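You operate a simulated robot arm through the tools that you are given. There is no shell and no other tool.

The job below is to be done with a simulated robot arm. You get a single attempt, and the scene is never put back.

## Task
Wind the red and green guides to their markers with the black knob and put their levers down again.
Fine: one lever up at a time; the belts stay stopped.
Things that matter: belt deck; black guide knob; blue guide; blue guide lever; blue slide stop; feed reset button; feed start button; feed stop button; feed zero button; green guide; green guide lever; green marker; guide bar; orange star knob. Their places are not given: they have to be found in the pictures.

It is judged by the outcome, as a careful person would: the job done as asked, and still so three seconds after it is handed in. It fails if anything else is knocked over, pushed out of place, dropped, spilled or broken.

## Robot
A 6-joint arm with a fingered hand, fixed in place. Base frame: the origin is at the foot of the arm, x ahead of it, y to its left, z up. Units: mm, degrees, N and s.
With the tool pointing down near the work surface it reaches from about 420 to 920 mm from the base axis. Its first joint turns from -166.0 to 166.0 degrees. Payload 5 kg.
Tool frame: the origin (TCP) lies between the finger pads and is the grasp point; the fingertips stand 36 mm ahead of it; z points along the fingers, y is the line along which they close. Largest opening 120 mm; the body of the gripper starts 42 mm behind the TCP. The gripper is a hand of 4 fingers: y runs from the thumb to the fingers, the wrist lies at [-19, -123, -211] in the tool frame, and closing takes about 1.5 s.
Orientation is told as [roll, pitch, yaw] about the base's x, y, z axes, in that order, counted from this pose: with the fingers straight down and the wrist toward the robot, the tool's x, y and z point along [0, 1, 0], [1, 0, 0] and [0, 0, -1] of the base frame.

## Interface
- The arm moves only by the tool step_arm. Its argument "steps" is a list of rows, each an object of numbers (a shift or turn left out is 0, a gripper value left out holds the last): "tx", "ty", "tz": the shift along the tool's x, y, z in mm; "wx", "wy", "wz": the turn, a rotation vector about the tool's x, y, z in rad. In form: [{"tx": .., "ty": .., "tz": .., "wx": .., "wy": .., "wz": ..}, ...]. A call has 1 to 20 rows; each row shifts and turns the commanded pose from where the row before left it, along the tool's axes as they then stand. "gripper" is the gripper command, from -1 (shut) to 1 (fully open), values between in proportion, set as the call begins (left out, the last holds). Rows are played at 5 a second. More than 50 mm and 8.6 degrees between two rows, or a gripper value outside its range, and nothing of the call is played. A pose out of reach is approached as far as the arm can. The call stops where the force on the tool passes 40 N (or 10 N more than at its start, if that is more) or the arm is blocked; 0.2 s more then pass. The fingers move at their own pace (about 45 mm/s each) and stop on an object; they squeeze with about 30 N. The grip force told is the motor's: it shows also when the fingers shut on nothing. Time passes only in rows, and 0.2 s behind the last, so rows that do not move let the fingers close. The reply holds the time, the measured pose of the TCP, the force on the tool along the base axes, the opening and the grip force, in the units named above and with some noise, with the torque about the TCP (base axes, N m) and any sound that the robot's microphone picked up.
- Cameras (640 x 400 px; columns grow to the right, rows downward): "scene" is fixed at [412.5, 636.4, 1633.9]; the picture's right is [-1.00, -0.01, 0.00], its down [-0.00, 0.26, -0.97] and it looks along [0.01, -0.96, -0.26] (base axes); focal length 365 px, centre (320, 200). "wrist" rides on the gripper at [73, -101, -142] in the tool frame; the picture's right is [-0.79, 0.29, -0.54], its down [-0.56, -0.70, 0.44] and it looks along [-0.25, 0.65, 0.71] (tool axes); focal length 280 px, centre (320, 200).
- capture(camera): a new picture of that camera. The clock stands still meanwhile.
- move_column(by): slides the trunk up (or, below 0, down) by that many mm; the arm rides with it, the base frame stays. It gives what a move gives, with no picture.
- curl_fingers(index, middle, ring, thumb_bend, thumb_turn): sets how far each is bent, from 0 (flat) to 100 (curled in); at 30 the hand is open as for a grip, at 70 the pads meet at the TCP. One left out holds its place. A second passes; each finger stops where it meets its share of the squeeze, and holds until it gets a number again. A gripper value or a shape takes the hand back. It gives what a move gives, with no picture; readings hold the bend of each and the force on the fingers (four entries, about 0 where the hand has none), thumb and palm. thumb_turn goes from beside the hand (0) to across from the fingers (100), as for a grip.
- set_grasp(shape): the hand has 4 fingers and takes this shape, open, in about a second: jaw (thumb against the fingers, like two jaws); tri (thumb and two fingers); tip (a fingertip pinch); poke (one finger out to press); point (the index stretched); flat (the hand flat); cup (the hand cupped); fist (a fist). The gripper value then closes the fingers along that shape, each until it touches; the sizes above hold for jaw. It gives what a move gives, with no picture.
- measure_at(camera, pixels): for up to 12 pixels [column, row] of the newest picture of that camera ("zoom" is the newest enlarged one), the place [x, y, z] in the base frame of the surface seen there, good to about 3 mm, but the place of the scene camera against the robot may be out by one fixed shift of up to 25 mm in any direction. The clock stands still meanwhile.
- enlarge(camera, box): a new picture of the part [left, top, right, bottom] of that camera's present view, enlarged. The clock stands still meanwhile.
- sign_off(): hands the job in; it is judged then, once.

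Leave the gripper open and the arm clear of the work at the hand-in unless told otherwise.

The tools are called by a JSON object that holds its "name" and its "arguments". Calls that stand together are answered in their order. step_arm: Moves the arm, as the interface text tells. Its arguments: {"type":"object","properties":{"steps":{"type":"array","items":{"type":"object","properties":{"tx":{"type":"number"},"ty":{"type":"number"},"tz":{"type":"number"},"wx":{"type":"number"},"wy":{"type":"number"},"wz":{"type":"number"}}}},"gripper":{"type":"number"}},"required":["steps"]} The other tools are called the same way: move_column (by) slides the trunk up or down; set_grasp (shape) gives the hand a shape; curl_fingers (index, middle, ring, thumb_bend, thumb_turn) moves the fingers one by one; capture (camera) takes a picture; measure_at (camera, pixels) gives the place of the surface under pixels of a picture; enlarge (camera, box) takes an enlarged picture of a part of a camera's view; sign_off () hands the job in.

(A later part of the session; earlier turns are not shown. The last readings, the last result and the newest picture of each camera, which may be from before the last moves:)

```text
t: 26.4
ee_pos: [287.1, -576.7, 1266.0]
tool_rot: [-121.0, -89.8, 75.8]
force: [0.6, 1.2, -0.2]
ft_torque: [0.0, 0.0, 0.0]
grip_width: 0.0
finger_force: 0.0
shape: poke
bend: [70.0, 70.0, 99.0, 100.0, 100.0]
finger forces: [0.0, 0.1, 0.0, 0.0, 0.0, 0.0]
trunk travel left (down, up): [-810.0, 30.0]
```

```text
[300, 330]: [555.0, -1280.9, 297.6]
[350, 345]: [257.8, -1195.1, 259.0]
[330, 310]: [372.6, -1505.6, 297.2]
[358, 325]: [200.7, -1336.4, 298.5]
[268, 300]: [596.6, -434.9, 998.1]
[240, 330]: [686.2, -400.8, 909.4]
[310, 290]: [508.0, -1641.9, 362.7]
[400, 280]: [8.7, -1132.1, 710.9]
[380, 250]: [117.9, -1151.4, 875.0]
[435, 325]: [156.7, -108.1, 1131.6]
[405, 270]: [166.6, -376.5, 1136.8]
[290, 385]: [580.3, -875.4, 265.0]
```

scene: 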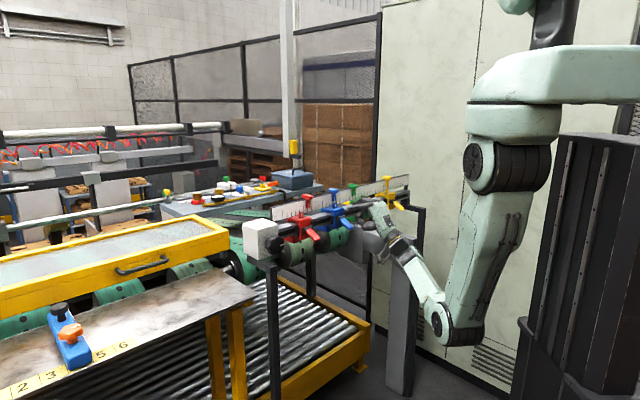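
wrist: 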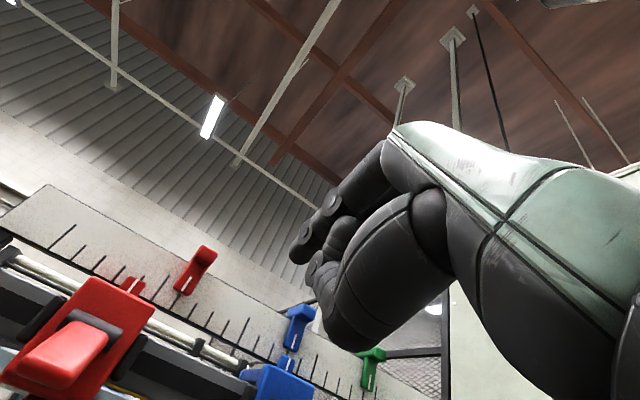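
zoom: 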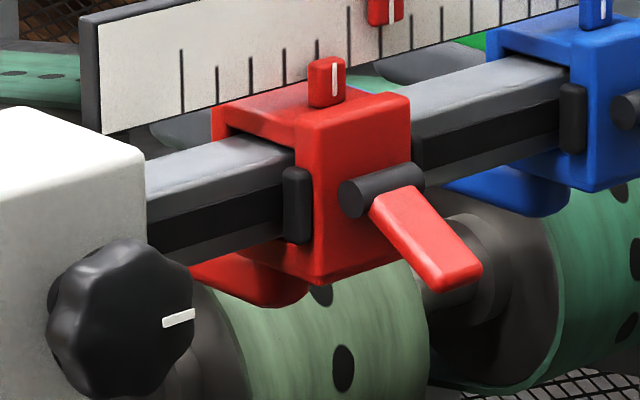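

Everything below is low (z≈300), so I can lower the hand. I'll move to s≈108 and z≈1112, still back at nn≈-640 or further.

{"name": "step_arm", "arguments": {"steps": [{"tx": 24, "ty": -38}, {"tx": 24, "ty": -38}, {"tx": 24, "ty": -38}, {"tx": 24, "ty": -38}, {}]}}

{"name": "enlarge", "arguments": {"camera": "scene", "box": [260, 190, 420, 290]}}

{"name": "capture", "arguments": {"camera": "wrist"}}

```text
t: 27.6
ee_pos: [355.0, -509.5, 1115.0]
tool_rot: [-115.6, -89.9, 70.8]
force: [-0.5, 0.1, 0.2]
ft_torque: [0.0, 0.02, 0.01]
grip_width: 0.0
finger_force: 0.0
shape: poke
bend: [70.0, 70.0, 99.0, 100.0, 100.0]
finger forces: [0.0, 0.1, 0.0, 0.1, 0.1, 0.0]
trunk travel left (down, up): [-810.0, 30.0]
```

```text
4.00 times, centred on (340, 240) of scene
```

zoom: 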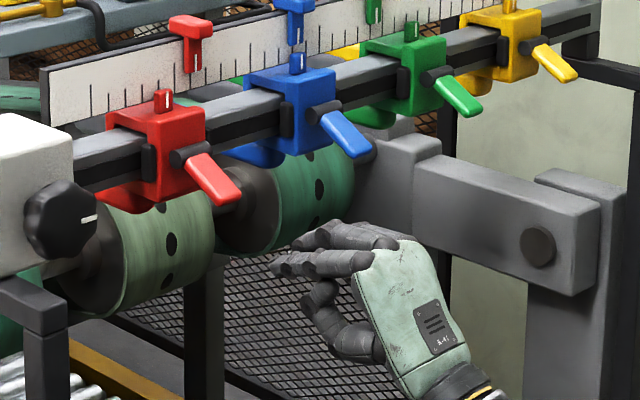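

```text
taken
```

wrist: 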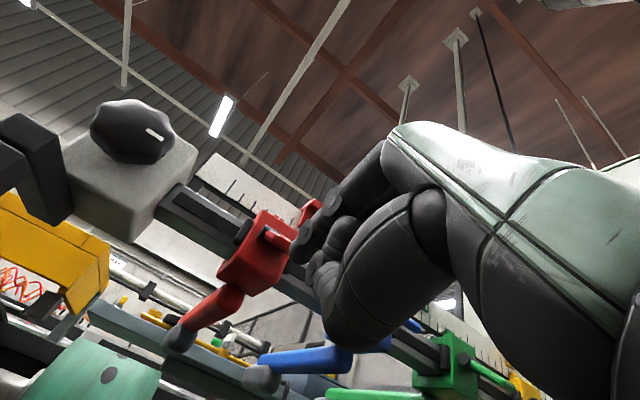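

The index and middle stick out horizontally (tips around (275,268) in the zoom) with the lever tips above. I'll measure the fingertips to get the offsets.

{"name": "measure_at", "arguments": {"camera": "zoom", "pixels": [[278, 266], [300, 262], [330, 260], [300, 240], [320, 232], [345, 228], [360, 245], [322, 290], [318, 325], [212, 190], [230, 195], [22, 300]]}}

```text
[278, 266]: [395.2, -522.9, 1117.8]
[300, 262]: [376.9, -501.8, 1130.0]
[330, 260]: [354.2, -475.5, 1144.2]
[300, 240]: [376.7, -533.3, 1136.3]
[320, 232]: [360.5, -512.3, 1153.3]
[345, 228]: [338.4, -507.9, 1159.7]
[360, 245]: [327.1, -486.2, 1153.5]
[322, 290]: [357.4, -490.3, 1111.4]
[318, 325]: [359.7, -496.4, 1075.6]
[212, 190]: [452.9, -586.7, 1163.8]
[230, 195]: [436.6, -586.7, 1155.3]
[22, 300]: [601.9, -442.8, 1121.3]
```

The middle finger is the upper one (about 21 mm above TCP height) and sits at s≈109, right under the handle. I'll drop 12 mm more and slide in 80 mm under the handle, watching force.

{"name": "step_arm", "arguments": {"steps": [{"ty": -12}, {"tz": 30}, {"tz": 30}, {"tz": 20}, {}]}}

{"name": "enlarge", "arguments": {"camera": "scene", "box": [260, 190, 380, 265]}}

```text
t: 28.8
ee_pos: [411.0, -564.8, 1102.1]
tool_rot: [-110.6, -89.8, 65.4]
force: [0.0, 0.1, 0.2]
ft_torque: [0.0, 0.01, -0.01]
grip_width: 0.0
finger_force: 0.1
shape: poke
bend: [70.0, 70.0, 99.0, 100.0, 100.0]
finger forces: [0.1, 0.0, 0.0, 0.0, 0.0, 0.0]
trunk travel left (down, up): [-810.0, 30.0]
```

```text
5.33 times, centred on (320, 228) of scene
```

zoom: 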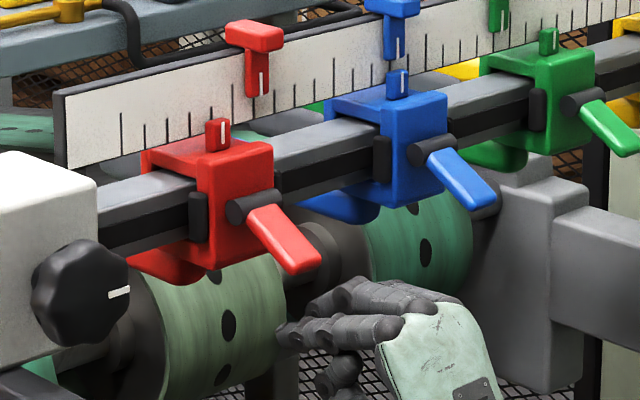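

The fingers are beneath the red handle. I'll lift slowly.

{"name": "step_arm", "arguments": {"steps": [{"ty": 8}, {"ty": 8}, {"ty": 8}, {"ty": 8}, {"ty": 8}, {"ty": 8}, {}]}}

{"name": "enlarge", "arguments": {"camera": "scene", "box": [260, 190, 380, 265]}}

```text
t: 30.4
ee_pos: [410.9, -565.4, 1150.4]
tool_rot: [-112.1, -89.8, 67.2]
force: [0.2, -0.8, 0.2]
ft_torque: [0.06, -0.06, -0.01]
grip_width: 0.0
finger_force: 0.0
shape: poke
bend: [70.0, 70.0, 99.0, 100.0, 100.0]
finger forces: [0.1, 0.1, 0.1, 0.0, 0.0, 0.0]
trunk travel left (down, up): [-810.0, 30.0]
```

```text
5.33 times, centred on (320, 228) of scene
```

zoom: 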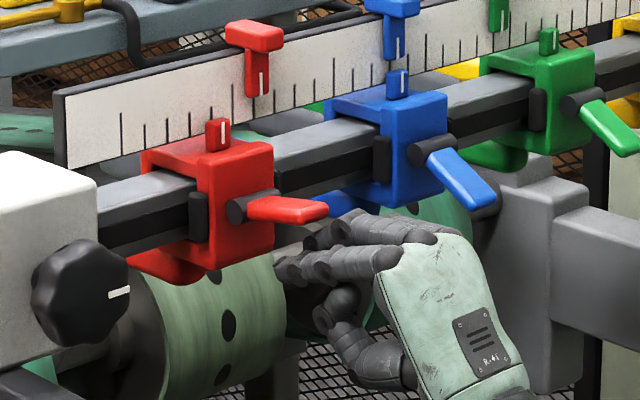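

The lever is rising with almost no force. I'll keep lifting.

{"name": "step_arm", "arguments": {"steps": [{"ty": 8}, {"ty": 8}, {"ty": 8}, {"ty": 8}, {"ty": 8}, {}]}}

{"name": "enlarge", "arguments": {"camera": "scene", "box": [260, 190, 380, 265]}}

```text
t: 31.8
ee_pos: [411.4, -564.7, 1187.5]
tool_rot: [-66.3, -89.8, 21.4]
force: [-2.7, 4.5, -8.5]
ft_torque: [-0.02, -0.06, -0.04]
grip_width: 0.1
finger_force: 0.0
shape: poke
bend: [70.0, 70.0, 99.0, 100.0, 100.0]
finger forces: [0.0, 8.4, 0.0, 0.1, 0.1, 0.1]
trunk travel left (down, up): [-810.0, 30.0]
```

```text
5.33 times, centred on (320, 228) of scene
```

zoom: 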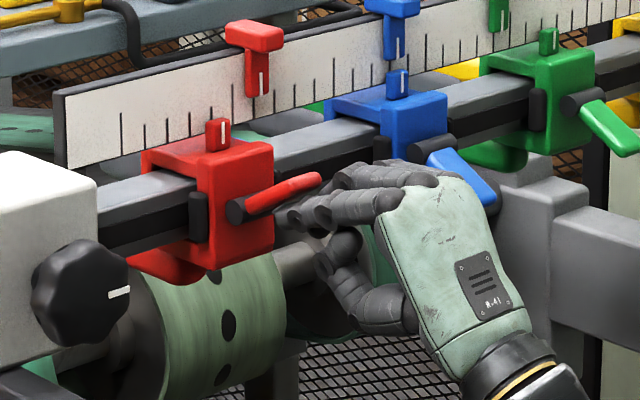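

The middle finger reads 8.4 N with the lever about 30° above horizontal. I'll check whether that is the end stop with a few more millimetres.

{"name": "step_arm", "arguments": {"steps": [{"ty": 3}, {"ty": 3}, {}]}}

{"name": "enlarge", "arguments": {"camera": "scene", "box": [260, 190, 380, 265]}}

```text
t: 32.6
ee_pos: [411.9, -565.3, 1192.1]
tool_rot: [-15.4, -89.7, -29.6]
force: [-5.4, 10.5, -24.4]
ft_torque: [0.21, 0.28, 0.03]
grip_width: 0.1
finger_force: 0.0
shape: poke
bend: [70.0, 70.0, 99.0, 100.0, 100.0]
finger forces: [15.8, 11.3, 0.1, 0.0, 0.0, 0.0]
trunk travel left (down, up): [-810.0, 30.0]
```

```text
5.33 times, centred on (320, 228) of scene
```

zoom: 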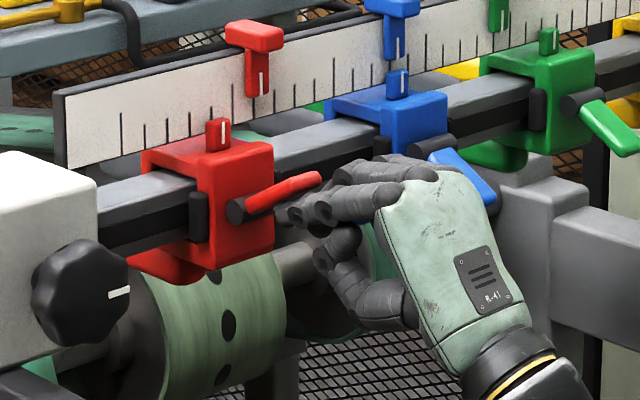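

That is the end stop, since force rises sharply with no motion. I'll drop off the lever and retreat to see whether it stays up.

{"name": "step_arm", "arguments": {"steps": [{"ty": -6}, {"ty": -8}, {"ty": -10}, {"tz": -25}, {"tz": -30}, {"tz": -30}, {}]}}

{"name": "enlarge", "arguments": {"camera": "scene", "box": [260, 190, 380, 265]}}

{"name": "capture", "arguments": {"camera": "wrist"}}

```text
t: 34.2
ee_pos: [350.3, -505.4, 1171.0]
tool_rot: [-109.9, -89.8, 64.8]
force: [-0.1, -0.8, -0.4]
ft_torque: [0.02, 0.02, -0.02]
grip_width: 0.0
finger_force: 0.1
shape: poke
bend: [70.0, 70.0, 99.0, 100.0, 100.0]
finger forces: [0.0, 0.0, 0.1, 0.1, 0.0, 0.0]
trunk travel left (down, up): [-810.0, 30.0]
```

```text
5.33 times, centred on (320, 228) of scene
```

zoom: 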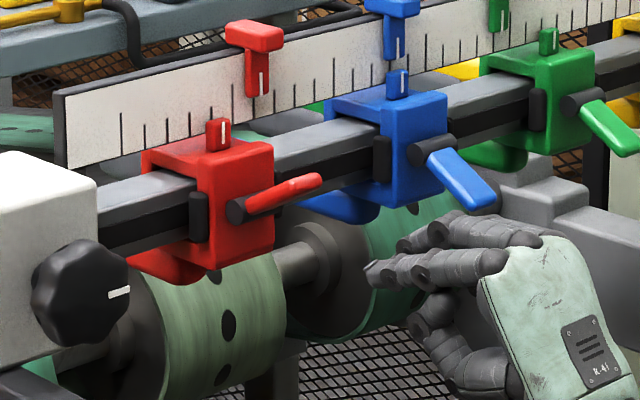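

```text
taken
```

wrist: 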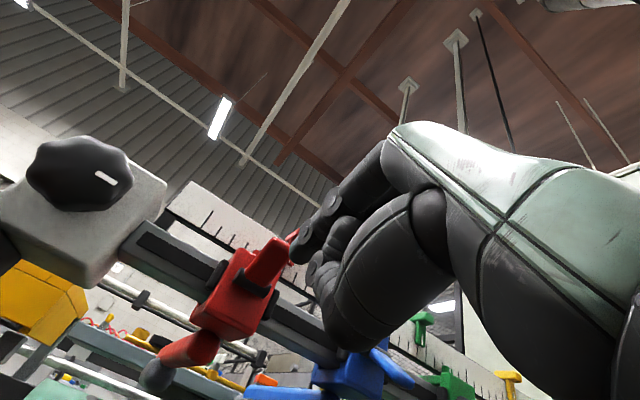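

The red lever stays up on its own. Next is the knob. I'll open the hand to jaw and measure the knob and the black beam near it.

{"name": "set_grasp", "arguments": {"shape": "jaw"}}

{"name": "enlarge", "arguments": {"camera": "scene", "box": [235, 205, 315, 255]}}

{"name": "enlarge", "arguments": {"camera": "wrist", "box": [0, 110, 320, 310]}}

```text
t: 35.1
ee_pos: [351.0, -506.2, 1170.3]
tool_rot: [-105.7, -89.7, 60.8]
force: [0.3, -0.1, 0.9]
ft_torque: [0.0, 0.02, 0.02]
grip_width: 120.0
finger_force: 0.1
shape: jaw
bend: [30.0, 30.0, 30.0, 30.0, 98.0]
finger forces: [0.0, 0.1, 0.0, 0.1, 0.1, 0.0]
trunk travel left (down, up): [-810.0, 30.0]
```

```text
8.00 times, centred on (275, 230) of scene
```

zoom: 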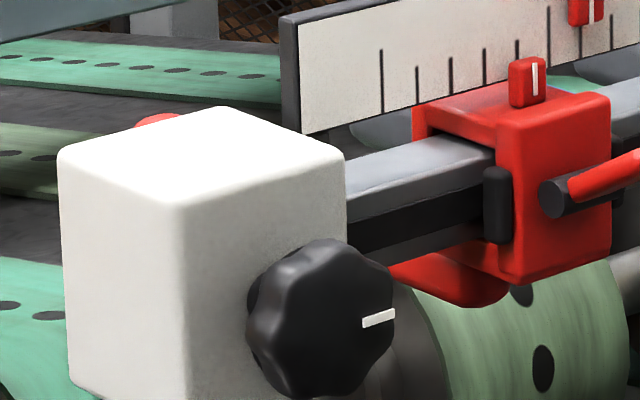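

```text
2.00 times, centred on (160, 210) of wrist
```

zoom: 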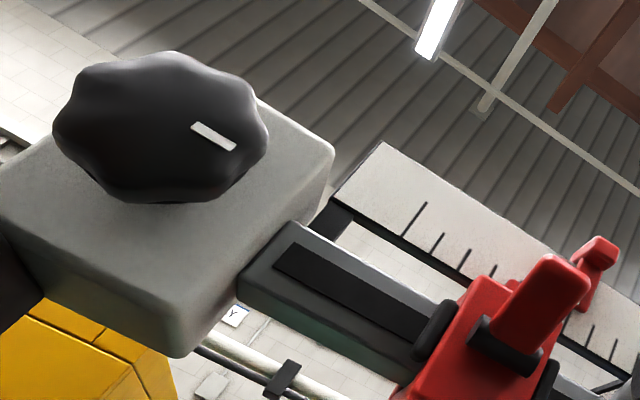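

The knob face shows its white mark pointing along the bar. I'll measure its face and the beam with the wrist camera.

{"name": "measure_at", "arguments": {"camera": "zoom", "pixels": [[160, 125], [75, 120], [255, 140], [165, 62], [150, 185], [235, 148], [195, 125], [240, 185], [90, 220], [15, 280], [255, 85], [110, 75]]}}

{"name": "measure_at", "arguments": {"camera": "wrist", "pixels": [[80, 172], [5, 250], [5, 230], [15, 210], [60, 235]]}}

{"name": "enlarge", "arguments": {"camera": "scene", "box": [235, 225, 315, 275]}}

{"name": "measure_at", "arguments": {"camera": "zoom", "pixels": [[100, 255], [140, 280], [160, 265], [220, 310], [245, 300], [190, 290], [120, 240], [300, 240], [260, 330], [90, 300]]}}

```text
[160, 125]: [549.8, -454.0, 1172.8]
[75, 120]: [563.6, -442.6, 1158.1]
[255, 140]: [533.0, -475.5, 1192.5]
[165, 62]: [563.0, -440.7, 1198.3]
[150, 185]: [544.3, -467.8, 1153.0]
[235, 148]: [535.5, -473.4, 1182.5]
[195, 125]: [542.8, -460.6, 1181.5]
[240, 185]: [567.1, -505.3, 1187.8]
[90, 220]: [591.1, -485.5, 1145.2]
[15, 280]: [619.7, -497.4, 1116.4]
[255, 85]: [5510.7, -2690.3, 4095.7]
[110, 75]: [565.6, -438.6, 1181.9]
```

```text
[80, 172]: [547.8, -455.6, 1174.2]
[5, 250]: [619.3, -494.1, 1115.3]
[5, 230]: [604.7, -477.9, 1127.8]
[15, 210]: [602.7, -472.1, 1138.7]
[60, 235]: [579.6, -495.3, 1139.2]
```

```text
8.00 times, centred on (275, 250) of scene
```

zoom: 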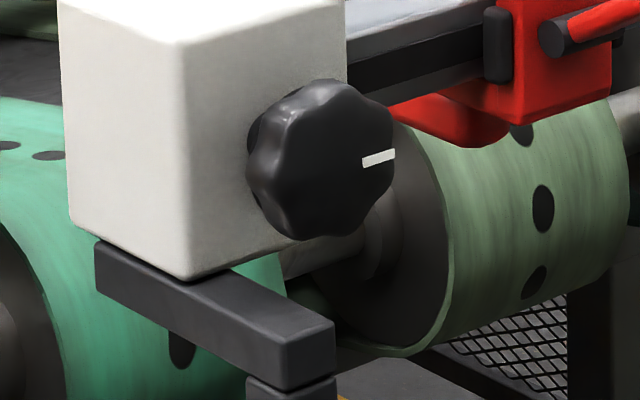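

```text
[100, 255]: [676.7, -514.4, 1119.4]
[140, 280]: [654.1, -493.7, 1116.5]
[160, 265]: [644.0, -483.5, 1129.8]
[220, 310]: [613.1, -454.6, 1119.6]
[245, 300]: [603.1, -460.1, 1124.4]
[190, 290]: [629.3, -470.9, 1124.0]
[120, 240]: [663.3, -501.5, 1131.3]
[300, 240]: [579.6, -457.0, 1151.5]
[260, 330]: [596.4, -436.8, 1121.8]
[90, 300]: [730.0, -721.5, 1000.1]
```

Knob centre is about s=-72, z=1182, with its face at nn≈-709 and radius about 31. The black beam lies lower, at s<-95 with its top near 1129. I'll move sideways to stand in front of the knob, staying back at nn≈-606.

{"name": "step_arm", "arguments": {"steps": [{"tx": 45.5, "ty": 3}, {"tx": 45.5, "ty": 3}, {"tx": 45.5, "ty": 3}, {"tx": 45.5, "ty": 3}, {}], "gripper": 0.4}}

{"name": "capture", "arguments": {"camera": "scene"}}

{"name": "capture", "arguments": {"camera": "wrist"}}

```text
t: 36.3
ee_pos: [436.7, -410.0, 1193.0]
tool_rot: [-63.5, -88.9, 19.6]
force: [-0.3, 0.2, -1.1]
ft_torque: [-0.01, -0.01, -0.01]
grip_width: 84.2
finger_force: 0.0
shape: jaw
bend: [27.0, 37.0, 35.0, 59.0, 99.0]
finger forces: [0.1, 0.0, 0.1, 0.0, 0.1, 0.0]
out of reach, approached as far as the arm can: row 3, 4
trunk travel left (down, up): [-810.0, 30.0]
```

```text
taken
```

scene: 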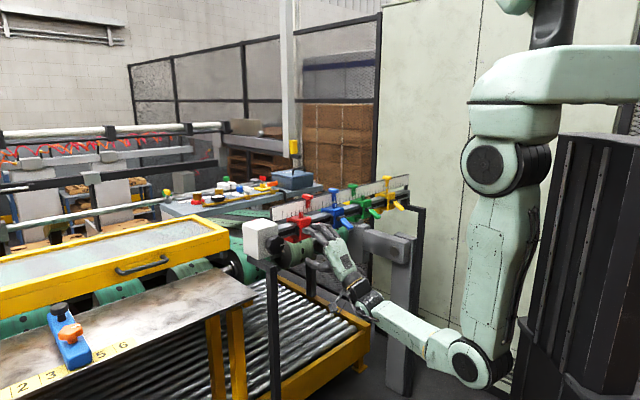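

```text
taken
```

wrist: 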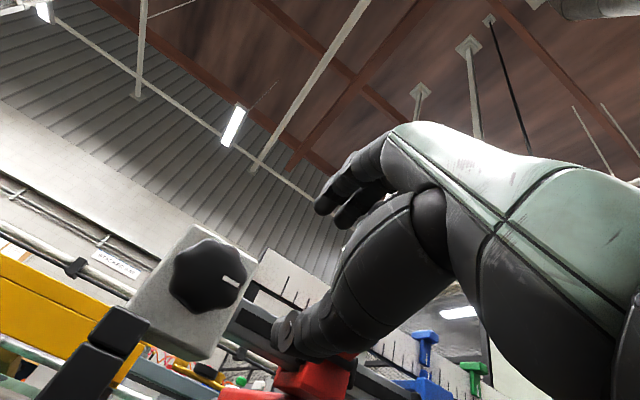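

The upper arm points straight down here, so reach is limited. Lowering the trunk will give the arm room. I'll step the trunk down and the hand back up in stages, first moving back along +u so there is slack.

{"name": "move_column", "arguments": {"by": -130}}

{"name": "step_arm", "arguments": {"steps": [{"ty": 40}, {"ty": 40}, {"ty": 40}, {}]}}

```text
t: 37.9
ee_pos: [435.3, -409.3, 1063.7]
tool_rot: [-64.9, -88.9, 21.0]
force: [0.1, 0.2, -0.6]
ft_torque: [-0.01, 0.0, -0.01]
grip_width: 84.2
finger_force: 0.0
shape: jaw
bend: [27.0, 37.0, 35.0, 59.0, 99.0]
finger forces: [0.0, 0.0, 0.1, 0.0, 0.1, 0.0]
trunk travel left (down, up): [-680.0, 160.0]
```

```text
t: 38.9
ee_pos: [436.7, -409.8, 1182.8]
tool_rot: [-63.8, -88.9, 19.9]
force: [1.1, 0.3, 0.3]
ft_torque: [-0.01, 0.02, -0.05]
grip_width: 84.1
finger_force: 0.1
shape: jaw
bend: [27.0, 37.0, 35.0, 59.0, 99.0]
finger forces: [0.1, 0.0, 0.0, 0.1, 0.1, 0.0]
trunk travel left (down, up): [-680.0, 160.0]
```

That worked with no reach complaint. I'll do it twice more.

{"name": "move_column", "arguments": {"by": -130}}

{"name": "step_arm", "arguments": {"steps": [{"ty": 43}, {"ty": 43}, {"ty": 44}, {}]}}

{"name": "move_column", "arguments": {"by": -130}}

{"name": "step_arm", "arguments": {"steps": [{"ty": 43}, {"ty": 43}, {"ty": 44}, {}]}}

{"name": "capture", "arguments": {"camera": "scene"}}

```text
t: 40.5
ee_pos: [436.8, -408.7, 1052.6]
tool_rot: [-65.0, -88.9, 21.2]
force: [1.1, 0.6, 0.4]
ft_torque: [-0.04, 0.0, 0.02]
grip_width: 84.0
finger_force: 0.0
shape: jaw
bend: [27.0, 37.0, 35.0, 59.0, 99.0]
finger forces: [0.1, 0.0, 0.0, 0.0, 0.0, 0.1]
trunk travel left (down, up): [-550.0, 290.0]
```

```text
t: 41.5
ee_pos: [439.0, -406.4, 1185.3]
tool_rot: [72.5, -89.7, -115.1]
force: [0.0, -1.2, -1.9]
ft_torque: [-0.08, -0.04, 0.01]
grip_width: 84.5
finger_force: 0.0
shape: jaw
bend: [27.0, 37.0, 35.0, 59.0, 99.0]
finger forces: [0.1, 0.0, 0.1, 0.1, 0.0, 0.0]
trunk travel left (down, up): [-550.0, 290.0]
```

```text
t: 43.1
ee_pos: [440.1, -407.8, 1053.1]
tool_rot: [-64.7, -88.9, 21.1]
force: [0.3, 0.2, 0.1]
ft_torque: [-0.03, 0.04, 0.0]
grip_width: 84.2
finger_force: 0.1
shape: jaw
bend: [27.0, 37.0, 35.0, 59.0, 99.0]
finger forces: [0.0, 0.0, 0.0, 0.1, 0.1, 0.0]
trunk travel left (down, up): [-420.0, 420.0]
```

```text
t: 44.1
ee_pos: [442.1, -406.5, 1184.4]
tool_rot: [-63.7, -89.0, 19.8]
force: [0.6, -0.2, 0.9]
ft_torque: [0.03, 0.03, -0.01]
grip_width: 84.1
finger_force: 0.2
shape: jaw
bend: [27.0, 37.0, 35.0, 59.0, 99.0]
finger forces: [0.2, 0.1, 0.0, 0.0, 0.0, 0.1]
trunk travel left (down, up): [-420.0, 420.0]
```

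```text
taken
```

scene: 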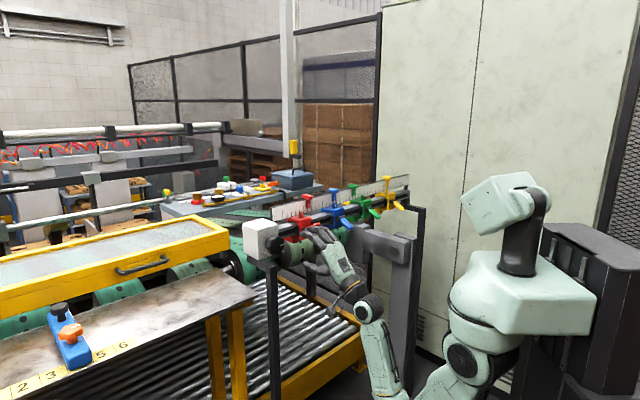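

Reach is comfortable now. I'll line up with the knob at s≈-72, nn≈-635, and look.

{"name": "step_arm", "arguments": {"steps": [{"tx": 24, "tz": 12}, {"tx": 23, "tz": 12, "ty": -2}, {"tz": 11}, {}]}}

{"name": "capture", "arguments": {"camera": "wrist"}}

{"name": "enlarge", "arguments": {"camera": "scene", "box": [230, 190, 390, 290]}}

```text
t: 45.1
ee_pos: [499.5, -396.7, 1179.7]
tool_rot: [-65.4, -88.9, 21.4]
force: [0.0, 1.2, 0.8]
ft_torque: [-0.02, 0.01, -0.01]
grip_width: 84.1
finger_force: 0.0
shape: jaw
bend: [27.0, 37.0, 35.0, 59.0, 99.0]
finger forces: [0.1, 0.0, 0.1, 0.0, 0.1, 0.0]
trunk travel left (down, up): [-420.0, 420.0]
```

```text
taken
```

wrist: 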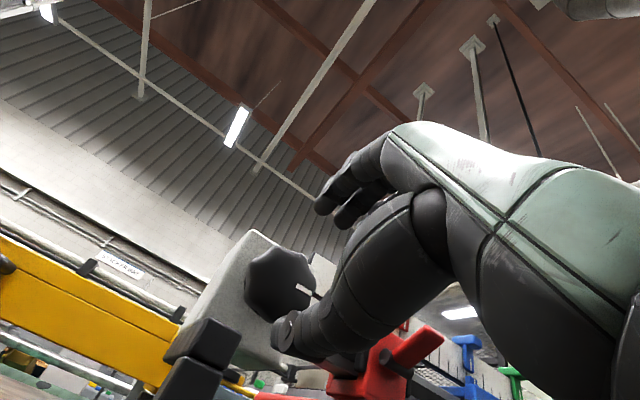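

```text
4.00 times, centred on (310, 240) of scene
```

zoom: 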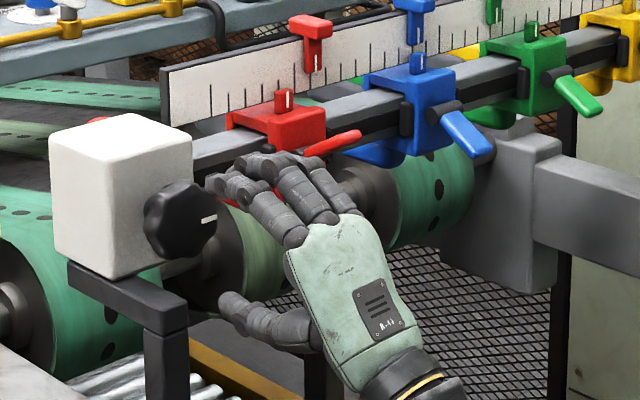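

The hand is lined up near the knob. I'll measure the knob and beam again from this close wrist view, and the finger positions.

{"name": "measure_at", "arguments": {"camera": "wrist", "pixels": [[280, 285], [250, 285], [272, 253], [308, 265], [302, 289], [262, 312], [215, 330], [205, 345], [240, 345], [230, 280], [188, 380], [195, 365]]}}

{"name": "measure_at", "arguments": {"camera": "zoom", "pixels": [[215, 185], [245, 165], [275, 165], [225, 300], [255, 312], [182, 218], [160, 215], [207, 219], [175, 185], [180, 255], [265, 195], [300, 235]]}}

```text
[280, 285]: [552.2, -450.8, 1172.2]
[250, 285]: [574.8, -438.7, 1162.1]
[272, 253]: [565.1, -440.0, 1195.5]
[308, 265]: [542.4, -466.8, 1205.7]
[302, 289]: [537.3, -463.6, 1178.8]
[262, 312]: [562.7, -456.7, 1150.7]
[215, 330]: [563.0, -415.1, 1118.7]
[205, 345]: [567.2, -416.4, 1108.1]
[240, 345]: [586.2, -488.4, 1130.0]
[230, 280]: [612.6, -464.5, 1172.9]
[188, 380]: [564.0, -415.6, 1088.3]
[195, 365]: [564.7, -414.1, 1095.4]
```

```text
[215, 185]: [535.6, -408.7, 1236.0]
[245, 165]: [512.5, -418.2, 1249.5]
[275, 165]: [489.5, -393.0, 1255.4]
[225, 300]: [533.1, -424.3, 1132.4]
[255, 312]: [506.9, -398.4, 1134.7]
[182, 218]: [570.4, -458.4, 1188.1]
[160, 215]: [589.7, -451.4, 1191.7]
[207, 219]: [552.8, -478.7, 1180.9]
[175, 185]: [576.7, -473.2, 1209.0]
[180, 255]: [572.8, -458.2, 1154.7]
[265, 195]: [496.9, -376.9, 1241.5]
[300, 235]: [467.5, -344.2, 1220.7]
```

TCP (s=-72.7, z=1180) matches the knob axis (s≈-72, z≈1180). I'll advance 64 mm with the hand part open around the knob.

{"name": "step_arm", "arguments": {"steps": [{"tz": 16}, {"tz": 16}, {"tz": 16}, {"tz": 16}, {}]}}

{"name": "enlarge", "arguments": {"camera": "scene", "box": [240, 200, 340, 262]}}

{"name": "capture", "arguments": {"camera": "wrist"}}

```text
t: 46.3
ee_pos: [545.1, -440.2, 1179.9]
tool_rot: [-65.8, -88.9, 22.0]
force: [0.1, 0.0, -0.1]
ft_torque: [-0.01, 0.01, 0.01]
grip_width: 84.3
finger_force: 0.0
shape: jaw
bend: [27.0, 37.0, 35.0, 59.0, 99.0]
finger forces: [0.1, 0.1, 0.0, 0.0, 0.0, 0.1]
trunk travel left (down, up): [-420.0, 420.0]
```

```text
6.40 times, centred on (290, 231) of scene
```

zoom: 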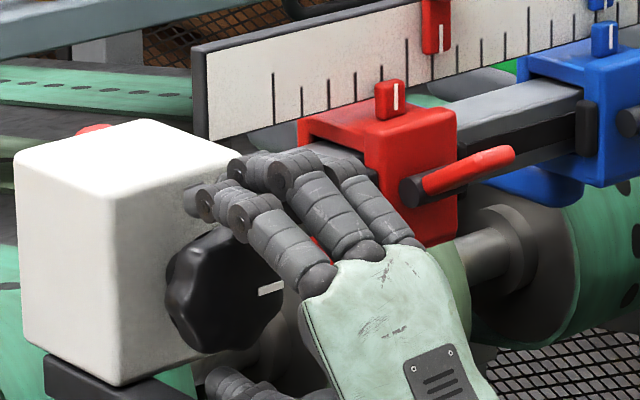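

```text
taken
```

wrist: 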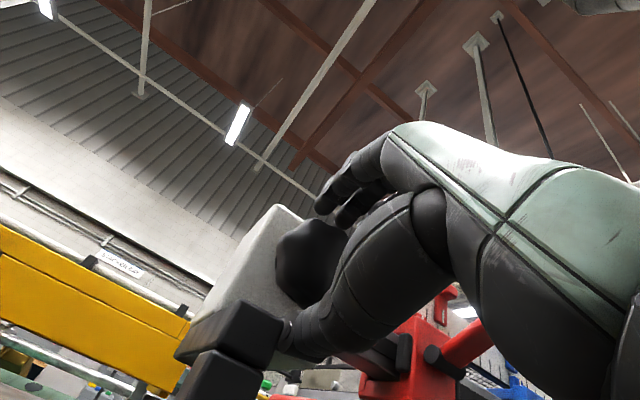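

The fingers are over the top of the knob and the thumb is below it. I'll close on it.

{"name": "step_arm", "arguments": {"steps": [{}, {}, {}, {}, {}, {}, {}], "gripper": -1}}

{"name": "enlarge", "arguments": {"camera": "scene", "box": [240, 200, 340, 262]}}

```text
t: 47.9
ee_pos: [546.3, -442.1, 1179.3]
tool_rot: [-62.5, -88.8, 18.6]
force: [0.0, 1.8, -3.3]
ft_torque: [0.07, 0.04, -0.02]
grip_width: 55.6
finger_force: 29.7
shape: jaw
bend: [74.0, 46.0, 49.0, 71.0, 100.0]
finger forces: [14.6, 8.6, 0.1, 0.0, 27.4, 0.0]
trunk travel left (down, up): [-420.0, 420.0]
```

```text
6.40 times, centred on (290, 231) of scene
```

zoom: 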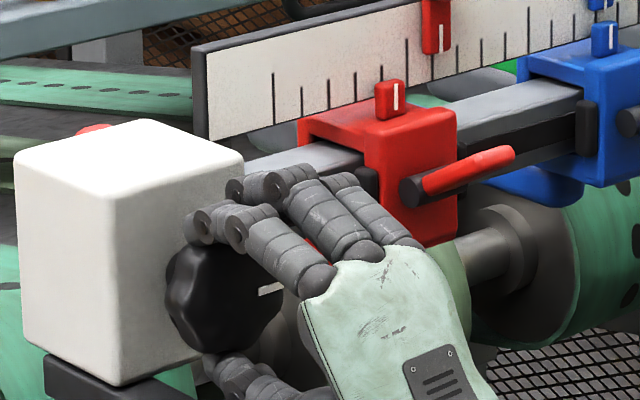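

I have a firm grip, with thumb at 27 N and index and middle against it. I'll twist +23° about the tool axis and see which way the red guide goes (its pointer line is at (396,95) now).

{"name": "step_arm", "arguments": {"steps": [{"wz": 0.1}, {"wz": 0.1}, {"wz": 0.1}, {"wz": 0.1}, {}]}}

{"name": "enlarge", "arguments": {"camera": "scene", "box": [240, 200, 340, 262]}}

```text
t: 49.1
ee_pos: [545.6, -441.3, 1182.2]
tool_rot: [88.9, -68.0, -132.8]
force: [1.8, -0.7, 2.4]
ft_torque: [-0.12, -0.19, -0.02]
grip_width: 55.1
finger_force: 29.8
shape: jaw
bend: [74.0, 46.0, 49.0, 71.0, 100.0]
finger forces: [17.7, 9.8, 0.0, 0.0, 26.3, 0.1]
trunk travel left (down, up): [-420.0, 420.0]
```

```text
6.40 times, centred on (290, 231) of scene
```

zoom: 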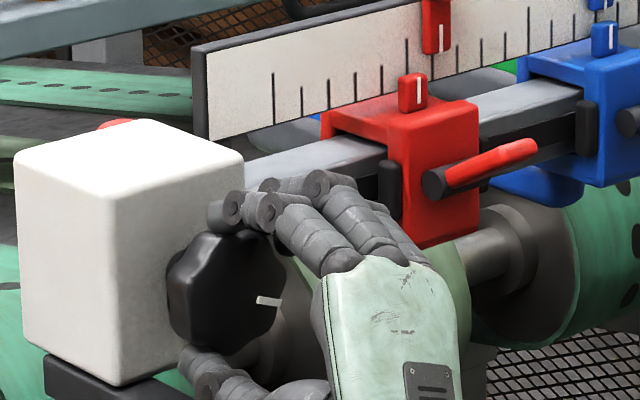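

Red moved the right way, about 18 mm for 23° of knob. The marker line is at column 440 and aligned means about +5–6 px at this zoom (as blue shows), so about 26 px or 0.45 rad remains. I'll turn 0.4 rad and check.

{"name": "step_arm", "arguments": {"steps": [{"wz": 0.1}, {"wz": 0.1}, {"wz": 0.1}, {"wz": 0.1}, {}]}}

{"name": "enlarge", "arguments": {"camera": "scene", "box": [290, 190, 330, 215]}}

{"name": "enlarge", "arguments": {"camera": "scene", "box": [320, 180, 360, 205]}}

```text
t: 50.3
ee_pos: [545.7, -442.6, 1180.9]
tool_rot: [89.4, -45.0, -133.4]
force: [1.9, -3.5, 7.3]
ft_torque: [-0.27, -0.29, -0.24]
grip_width: 55.2
finger_force: 30.3
shape: jaw
bend: [74.0, 45.0, 49.0, 71.0, 100.0]
finger forces: [19.4, 11.0, 0.0, 0.1, 25.2, 0.0]
trunk travel left (down, up): [-420.0, 420.0]
```

```text
16.00 times, centred on (310, 202) of scene
```

zoom: 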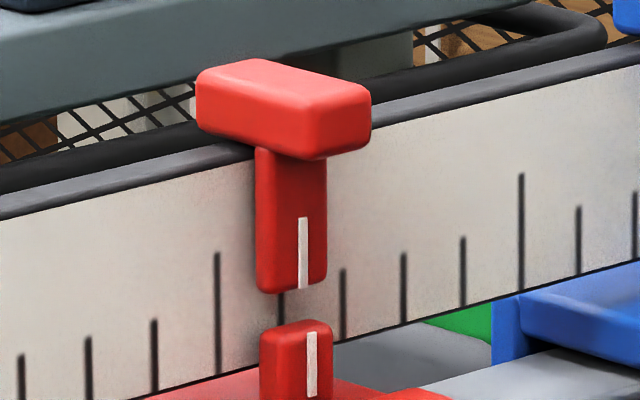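

```text
16.00 times, centred on (340, 192) of scene
```

zoom: 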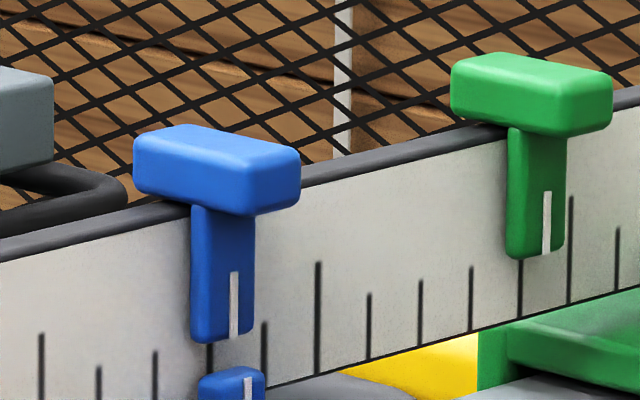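

Red is nearly there: pointer line 312 against marker line 303. Blue, the reference, shows +13. I'll zoom harder to settle the last millimetre or two.

{"name": "enlarge", "arguments": {"camera": "scene", "box": [300, 202, 320, 214.5]}}

{"name": "enlarge", "arguments": {"camera": "scene", "box": [325, 196, 345, 208.5]}}

{"name": "enlarge", "arguments": {"camera": "scene", "box": [345, 188, 365, 200.5]}}

```text
16.00 times, centred on (310, 208) of scene
```

zoom: 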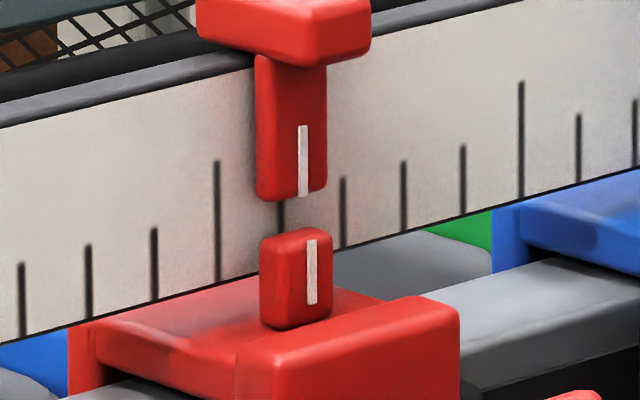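

```text
16.00 times, centred on (335, 202) of scene
```

zoom: 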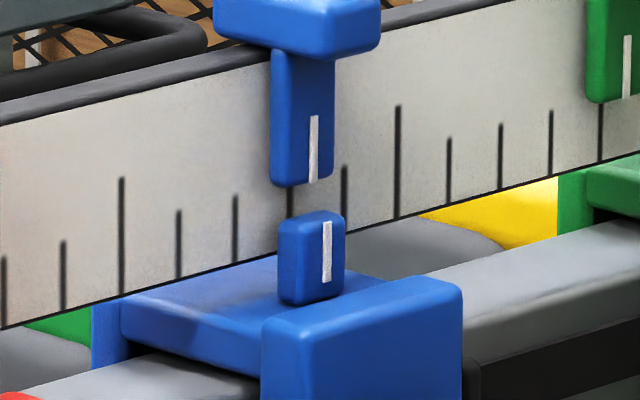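

```text
16.00 times, centred on (355, 194) of scene
```

zoom: 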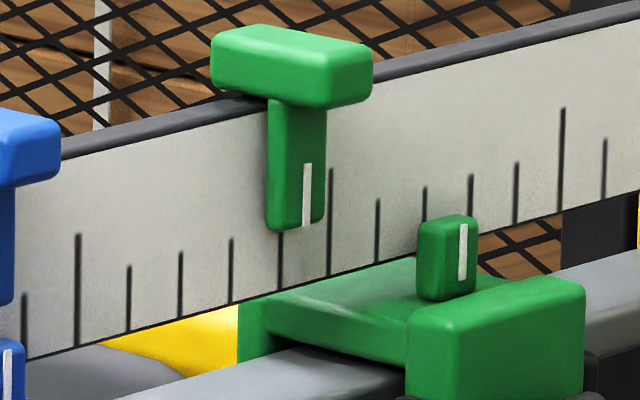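

Red still needs about +4 to +5.5 px, roughly 1.6 mm, so about 0.035 rad.

{"name": "step_arm", "arguments": {"steps": [{"wz": 0.02}, {"wz": 0.015}, {}]}}

{"name": "enlarge", "arguments": {"camera": "scene", "box": [300, 202, 320, 214.5]}}

```text
t: 51.1
ee_pos: [544.7, -441.6, 1180.6]
tool_rot: [89.4, -43.1, -133.4]
force: [3.1, -3.9, 9.6]
ft_torque: [-0.36, -0.26, -0.23]
grip_width: 54.9
finger_force: 29.7
shape: jaw
bend: [74.0, 45.0, 49.0, 71.0, 100.0]
finger forces: [20.0, 10.6, 0.0, 0.1, 24.9, 0.1]
trunk travel left (down, up): [-420.0, 420.0]
```

```text
16.00 times, centred on (310, 208) of scene
```

zoom: 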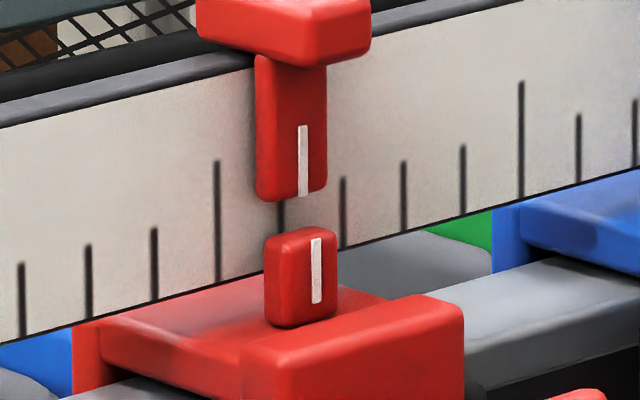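

The pointer line is now at 316.5 against marker 303, the same +13 as blue. I'll release gently, opening only partly to stay clear of the beam, and check that nothing springs back.

{"name": "step_arm", "arguments": {"steps": [{}, {}, {}, {}, {}], "gripper": 0.3}}

{"name": "enlarge", "arguments": {"camera": "scene", "box": [300, 202, 320, 214.5]}}

{"name": "enlarge", "arguments": {"camera": "scene", "box": [240, 200, 340, 262]}}

```text
t: 52.3
ee_pos: [545.6, -441.7, 1179.4]
tool_rot: [89.4, -43.1, -133.4]
force: [0.0, 0.0, 0.1]
ft_torque: [0.0, 0.0, -0.02]
grip_width: 77.6
finger_force: 0.2
shape: jaw
bend: [28.0, 39.0, 36.0, 63.0, 100.0]
finger forces: [0.0, 0.0, 0.1, 0.0, 0.1, 0.0]
trunk travel left (down, up): [-420.0, 420.0]
```

```text
16.00 times, centred on (310, 208) of scene
```

zoom: 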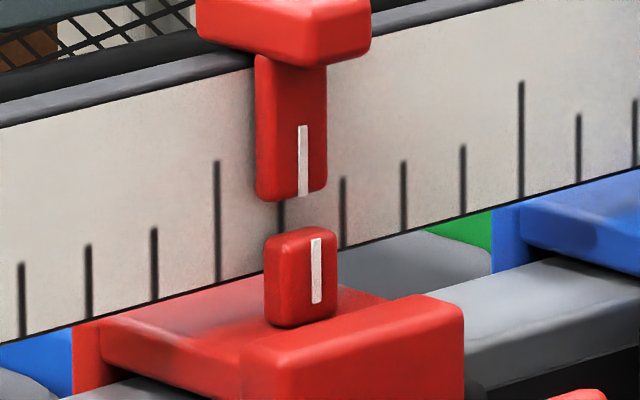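

```text
6.40 times, centred on (290, 231) of scene
```

zoom: 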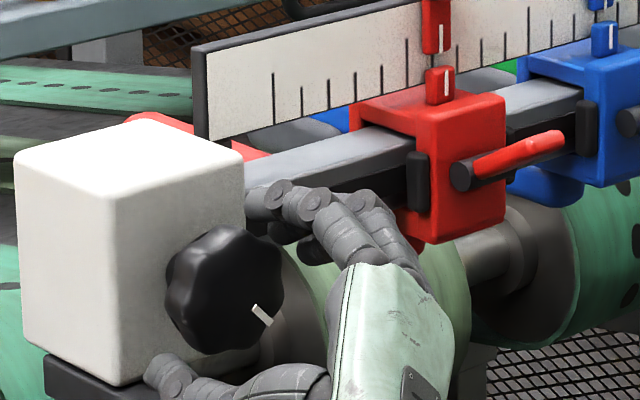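

Red holds its place. I'll retreat from the knob, undo the twist, and make the poke shape for pressing the red lever down.

{"name": "step_arm", "arguments": {"steps": [{"tz": -20}, {"tz": -20}, {"tz": -25}, {"tz": -15}, {"wz": -0.14}, {"wz": -0.14}, {"wz": -0.14}, {"wz": -0.14}, {"wz": -0.14}, {"wz": -0.135}, {}]}}

{"name": "set_grasp", "arguments": {"shape": "poke"}}

{"name": "enlarge", "arguments": {"camera": "scene", "box": [230, 180, 390, 280]}}

```text
t: 54.7
ee_pos: [488.2, -386.7, 1181.1]
tool_rot: [-66.7, -88.9, 22.9]
force: [0.8, 0.2, 0.5]
ft_torque: [-0.02, -0.03, 0.0]
grip_width: 77.5
finger_force: 0.1
shape: jaw
bend: [28.0, 39.0, 36.0, 63.0, 100.0]
finger forces: [0.0, 0.0, 0.0, 0.0, 0.0, 0.1]
trunk travel left (down, up): [-420.0, 420.0]
```

```text
t: 55.6
ee_pos: [487.6, -385.8, 1181.8]
tool_rot: [-64.1, -88.9, 20.2]
force: [0.2, -0.2, 0.0]
ft_torque: [-0.05, -0.02, 0.0]
grip_width: 0.0
finger_force: 0.1
shape: poke
bend: [70.0, 70.0, 99.0, 100.0, 100.0]
finger forces: [0.1, 0.0, 0.0, 0.1, 0.0, 0.1]
trunk travel left (down, up): [-420.0, 420.0]
```

```text
4.00 times, centred on (310, 230) of scene
```

zoom: 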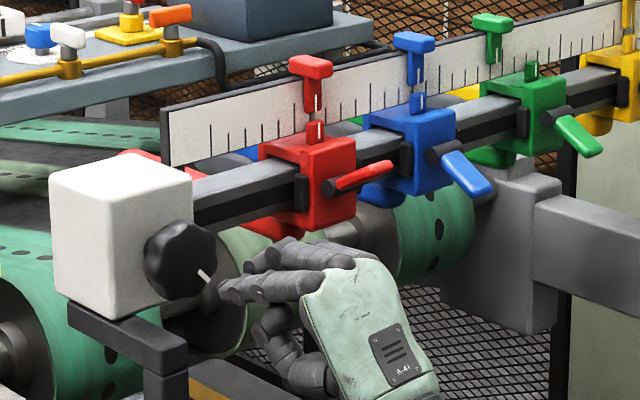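

Red is on its marker with the lever up. I'll measure the raised handle.

{"name": "measure_at", "arguments": {"camera": "zoom", "pixels": [[345, 184], [365, 176], [385, 167], [392, 165], [388, 172], [328, 188], [222, 292], [240, 285], [270, 255], [280, 245]]}}

```text
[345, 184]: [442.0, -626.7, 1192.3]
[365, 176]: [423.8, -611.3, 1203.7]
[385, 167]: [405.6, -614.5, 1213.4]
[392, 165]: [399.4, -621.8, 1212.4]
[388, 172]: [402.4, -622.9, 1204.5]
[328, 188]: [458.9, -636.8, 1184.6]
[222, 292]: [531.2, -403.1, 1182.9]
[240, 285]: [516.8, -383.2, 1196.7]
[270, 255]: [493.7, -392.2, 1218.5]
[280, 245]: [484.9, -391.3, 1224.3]
```

The handle is at s≈147 with its tip top at z≈1213. I'll carry the index above it: TCP s≈166, z≈1255.

{"name": "step_arm", "arguments": {"steps": [{"ty": 24}, {"ty": 25}, {"ty": 25}, {"tx": -40}, {"tx": -40}, {"tx": -40}, {"tx": -40}, {"tx": -40}, {"tx": -38}, {}]}}

{"name": "step_arm", "arguments": {"steps": [{"tz": 20}, {"tz": 20}, {"tz": 20}, {"tz": 18}, {}]}}

{"name": "enlarge", "arguments": {"camera": "scene", "box": [270, 180, 390, 255]}}

```text
t: 57.8
ee_pos: [323.3, -557.2, 1259.3]
tool_rot: [-65.4, -88.9, 21.5]
force: [0.1, -0.9, 1.1]
ft_torque: [0.01, -0.01, 0.0]
grip_width: 0.0
finger_force: 0.1
shape: poke
bend: [70.0, 70.0, 99.0, 100.0, 100.0]
finger forces: [0.0, 0.0, 0.1, 0.1, 0.0, 0.0]
trunk travel left (down, up): [-420.0, 420.0]
```

```text
t: 59.0
ee_pos: [380.6, -612.3, 1257.7]
tool_rot: [-65.7, -88.9, 21.7]
force: [-0.1, 0.1, -0.6]
ft_torque: [-0.01, -0.01, 0.03]
grip_width: 0.0
finger_force: 0.1
shape: poke
bend: [70.0, 70.0, 99.0, 100.0, 100.0]
finger forces: [0.0, 0.0, 0.0, 0.0, 0.1, 0.0]
trunk travel left (down, up): [-420.0, 420.0]
```

```text
5.33 times, centred on (330, 218) of scene
```

zoom: 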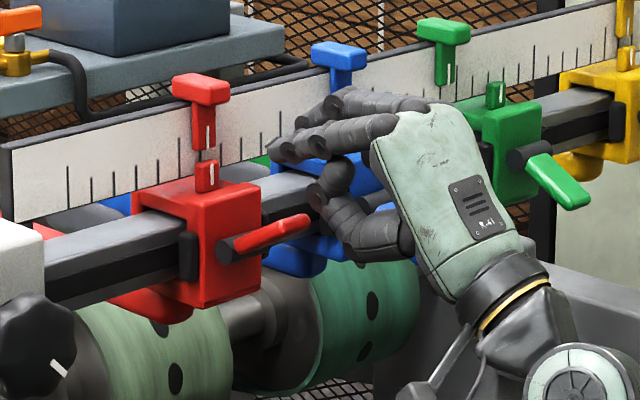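

The index is right above the raised red handle. I'll press down slowly.

{"name": "step_arm", "arguments": {"steps": [{"ty": -8}, {"ty": -8}, {"ty": -8}, {"ty": -8}, {"ty": -8}, {"ty": -8}, {}]}}

{"name": "enlarge", "arguments": {"camera": "scene", "box": [270, 180, 390, 255]}}

```text
t: 60.6
ee_pos: [379.8, -612.2, 1210.1]
tool_rot: [-64.4, -89.0, 20.6]
force: [0.1, -0.5, 1.7]
ft_torque: [0.02, 0.0, 0.01]
grip_width: 0.0
finger_force: 0.1
shape: poke
bend: [70.0, 70.0, 99.0, 100.0, 100.0]
finger forces: [1.4, 0.1, 0.0, 0.0, 0.0, 0.1]
trunk travel left (down, up): [-420.0, 420.0]
```

```text
5.33 times, centred on (330, 218) of scene
```

zoom: 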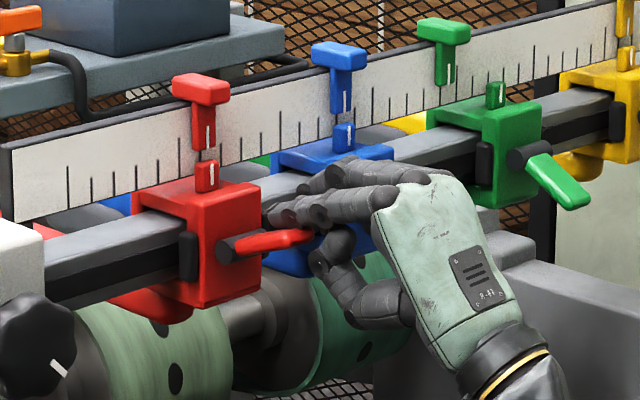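

The lever is coming down under the index. I'll continue.

{"name": "step_arm", "arguments": {"steps": [{"ty": -7}, {"ty": -7}, {"ty": -7}, {"ty": -7}, {}]}}

{"name": "enlarge", "arguments": {"camera": "scene", "box": [270, 180, 390, 255]}}

```text
t: 61.8
ee_pos: [377.9, -612.5, 1180.9]
tool_rot: [-63.5, -89.1, 19.6]
force: [-2.4, 0.4, 1.7]
ft_torque: [-0.01, 0.0, 0.03]
grip_width: 0.0
finger_force: 0.0
shape: poke
bend: [70.0, 70.0, 99.0, 100.0, 100.0]
finger forces: [2.3, 0.1, 0.0, 0.0, 0.9, 0.0]
trunk travel left (down, up): [-420.0, 420.0]
```

```text
5.33 times, centred on (330, 218) of scene
```

zoom: 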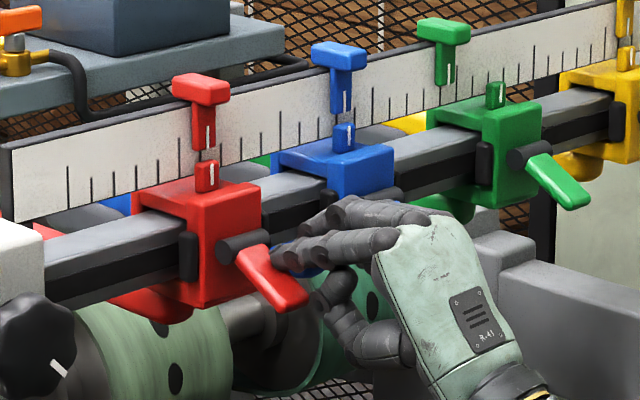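

It is nearly down. I'll press a few millimetres more until the stop gives resistance.

{"name": "step_arm", "arguments": {"steps": [{"ty": -4}, {"ty": -4}, {"ty": -3}, {}]}}

{"name": "enlarge", "arguments": {"camera": "scene", "box": [270, 180, 390, 255]}}

```text
t: 62.8
ee_pos: [375.9, -609.7, 1174.2]
tool_rot: [-85.3, -89.1, 41.3]
force: [-2.3, -4.3, 23.8]
ft_torque: [-0.28, -0.69, -0.14]
grip_width: 0.0
finger_force: 0.1
shape: poke
bend: [70.0, 70.0, 99.0, 100.0, 100.0]
finger forces: [19.9, 0.0, 0.0, 0.0, 0.0, 0.1]
trunk travel left (down, up): [-420.0, 420.0]
```

```text
5.33 times, centred on (330, 218) of scene
```

zoom: 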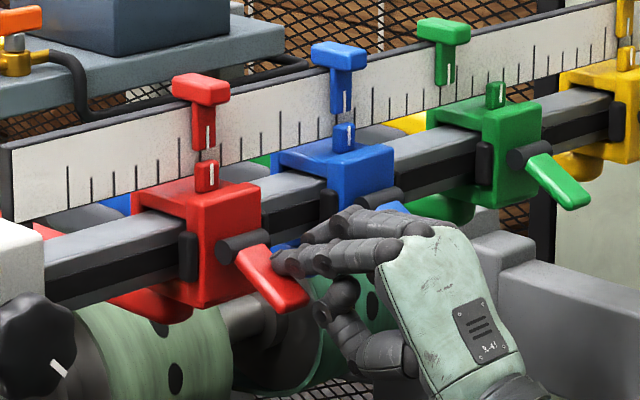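

The stop is reached with 20 N on the index, so the lever is down. I'll lift off slightly, back away, and check red's alignment and lever.

{"name": "step_arm", "arguments": {"steps": [{"ty": 6}, {"ty": 6}, {"tz": -25}, {"tz": -30}, {"tz": -30}, {}]}}

{"name": "enlarge", "arguments": {"camera": "scene", "box": [300, 202, 320, 214.5]}}

{"name": "enlarge", "arguments": {"camera": "scene", "box": [260, 180, 420, 280]}}

```text
t: 64.2
ee_pos: [317.5, -554.1, 1184.3]
tool_rot: [-60.5, -88.8, 16.6]
force: [0.9, 0.2, 0.2]
ft_torque: [-0.02, -0.03, 0.0]
grip_width: 0.0
finger_force: 0.0
shape: poke
bend: [70.0, 70.0, 99.0, 100.0, 100.0]
finger forces: [0.1, 0.0, 0.0, 0.0, 0.0, 0.0]
trunk travel left (down, up): [-420.0, 420.0]
```

```text
16.00 times, centred on (310, 208) of scene
```

zoom: 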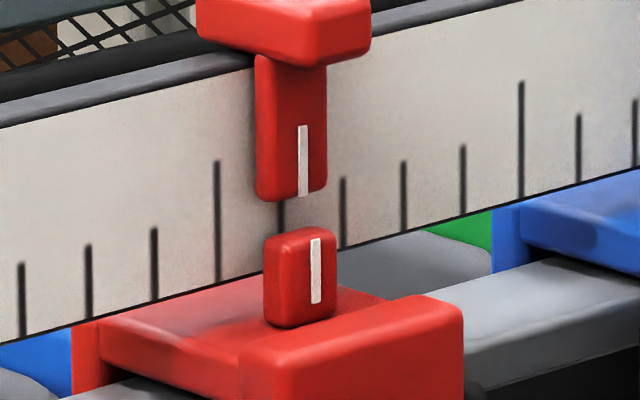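

```text
4.00 times, centred on (340, 230) of scene
```

zoom: 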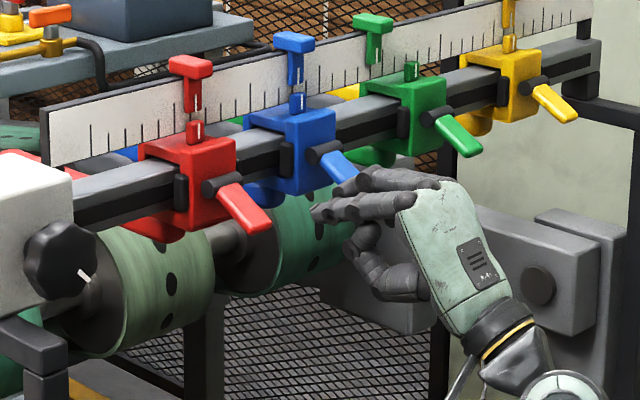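

Red is aligned and locked. Now I'll measure the green lever handle: root (440,122), tip (470,150).

{"name": "measure_at", "arguments": {"camera": "zoom", "pixels": [[446, 122], [455, 135], [465, 147], [472, 156], [480, 150], [430, 118], [450, 110], [558, 110], [545, 92], [320, 210], [362, 178]]}}

```text
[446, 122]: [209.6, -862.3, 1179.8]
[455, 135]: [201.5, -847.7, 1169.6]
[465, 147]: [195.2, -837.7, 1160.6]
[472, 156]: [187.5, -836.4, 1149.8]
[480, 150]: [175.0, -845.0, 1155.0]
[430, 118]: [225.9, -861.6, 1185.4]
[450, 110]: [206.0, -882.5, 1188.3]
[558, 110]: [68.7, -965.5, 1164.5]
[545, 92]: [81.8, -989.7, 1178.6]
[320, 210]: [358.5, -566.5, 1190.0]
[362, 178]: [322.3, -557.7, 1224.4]
```

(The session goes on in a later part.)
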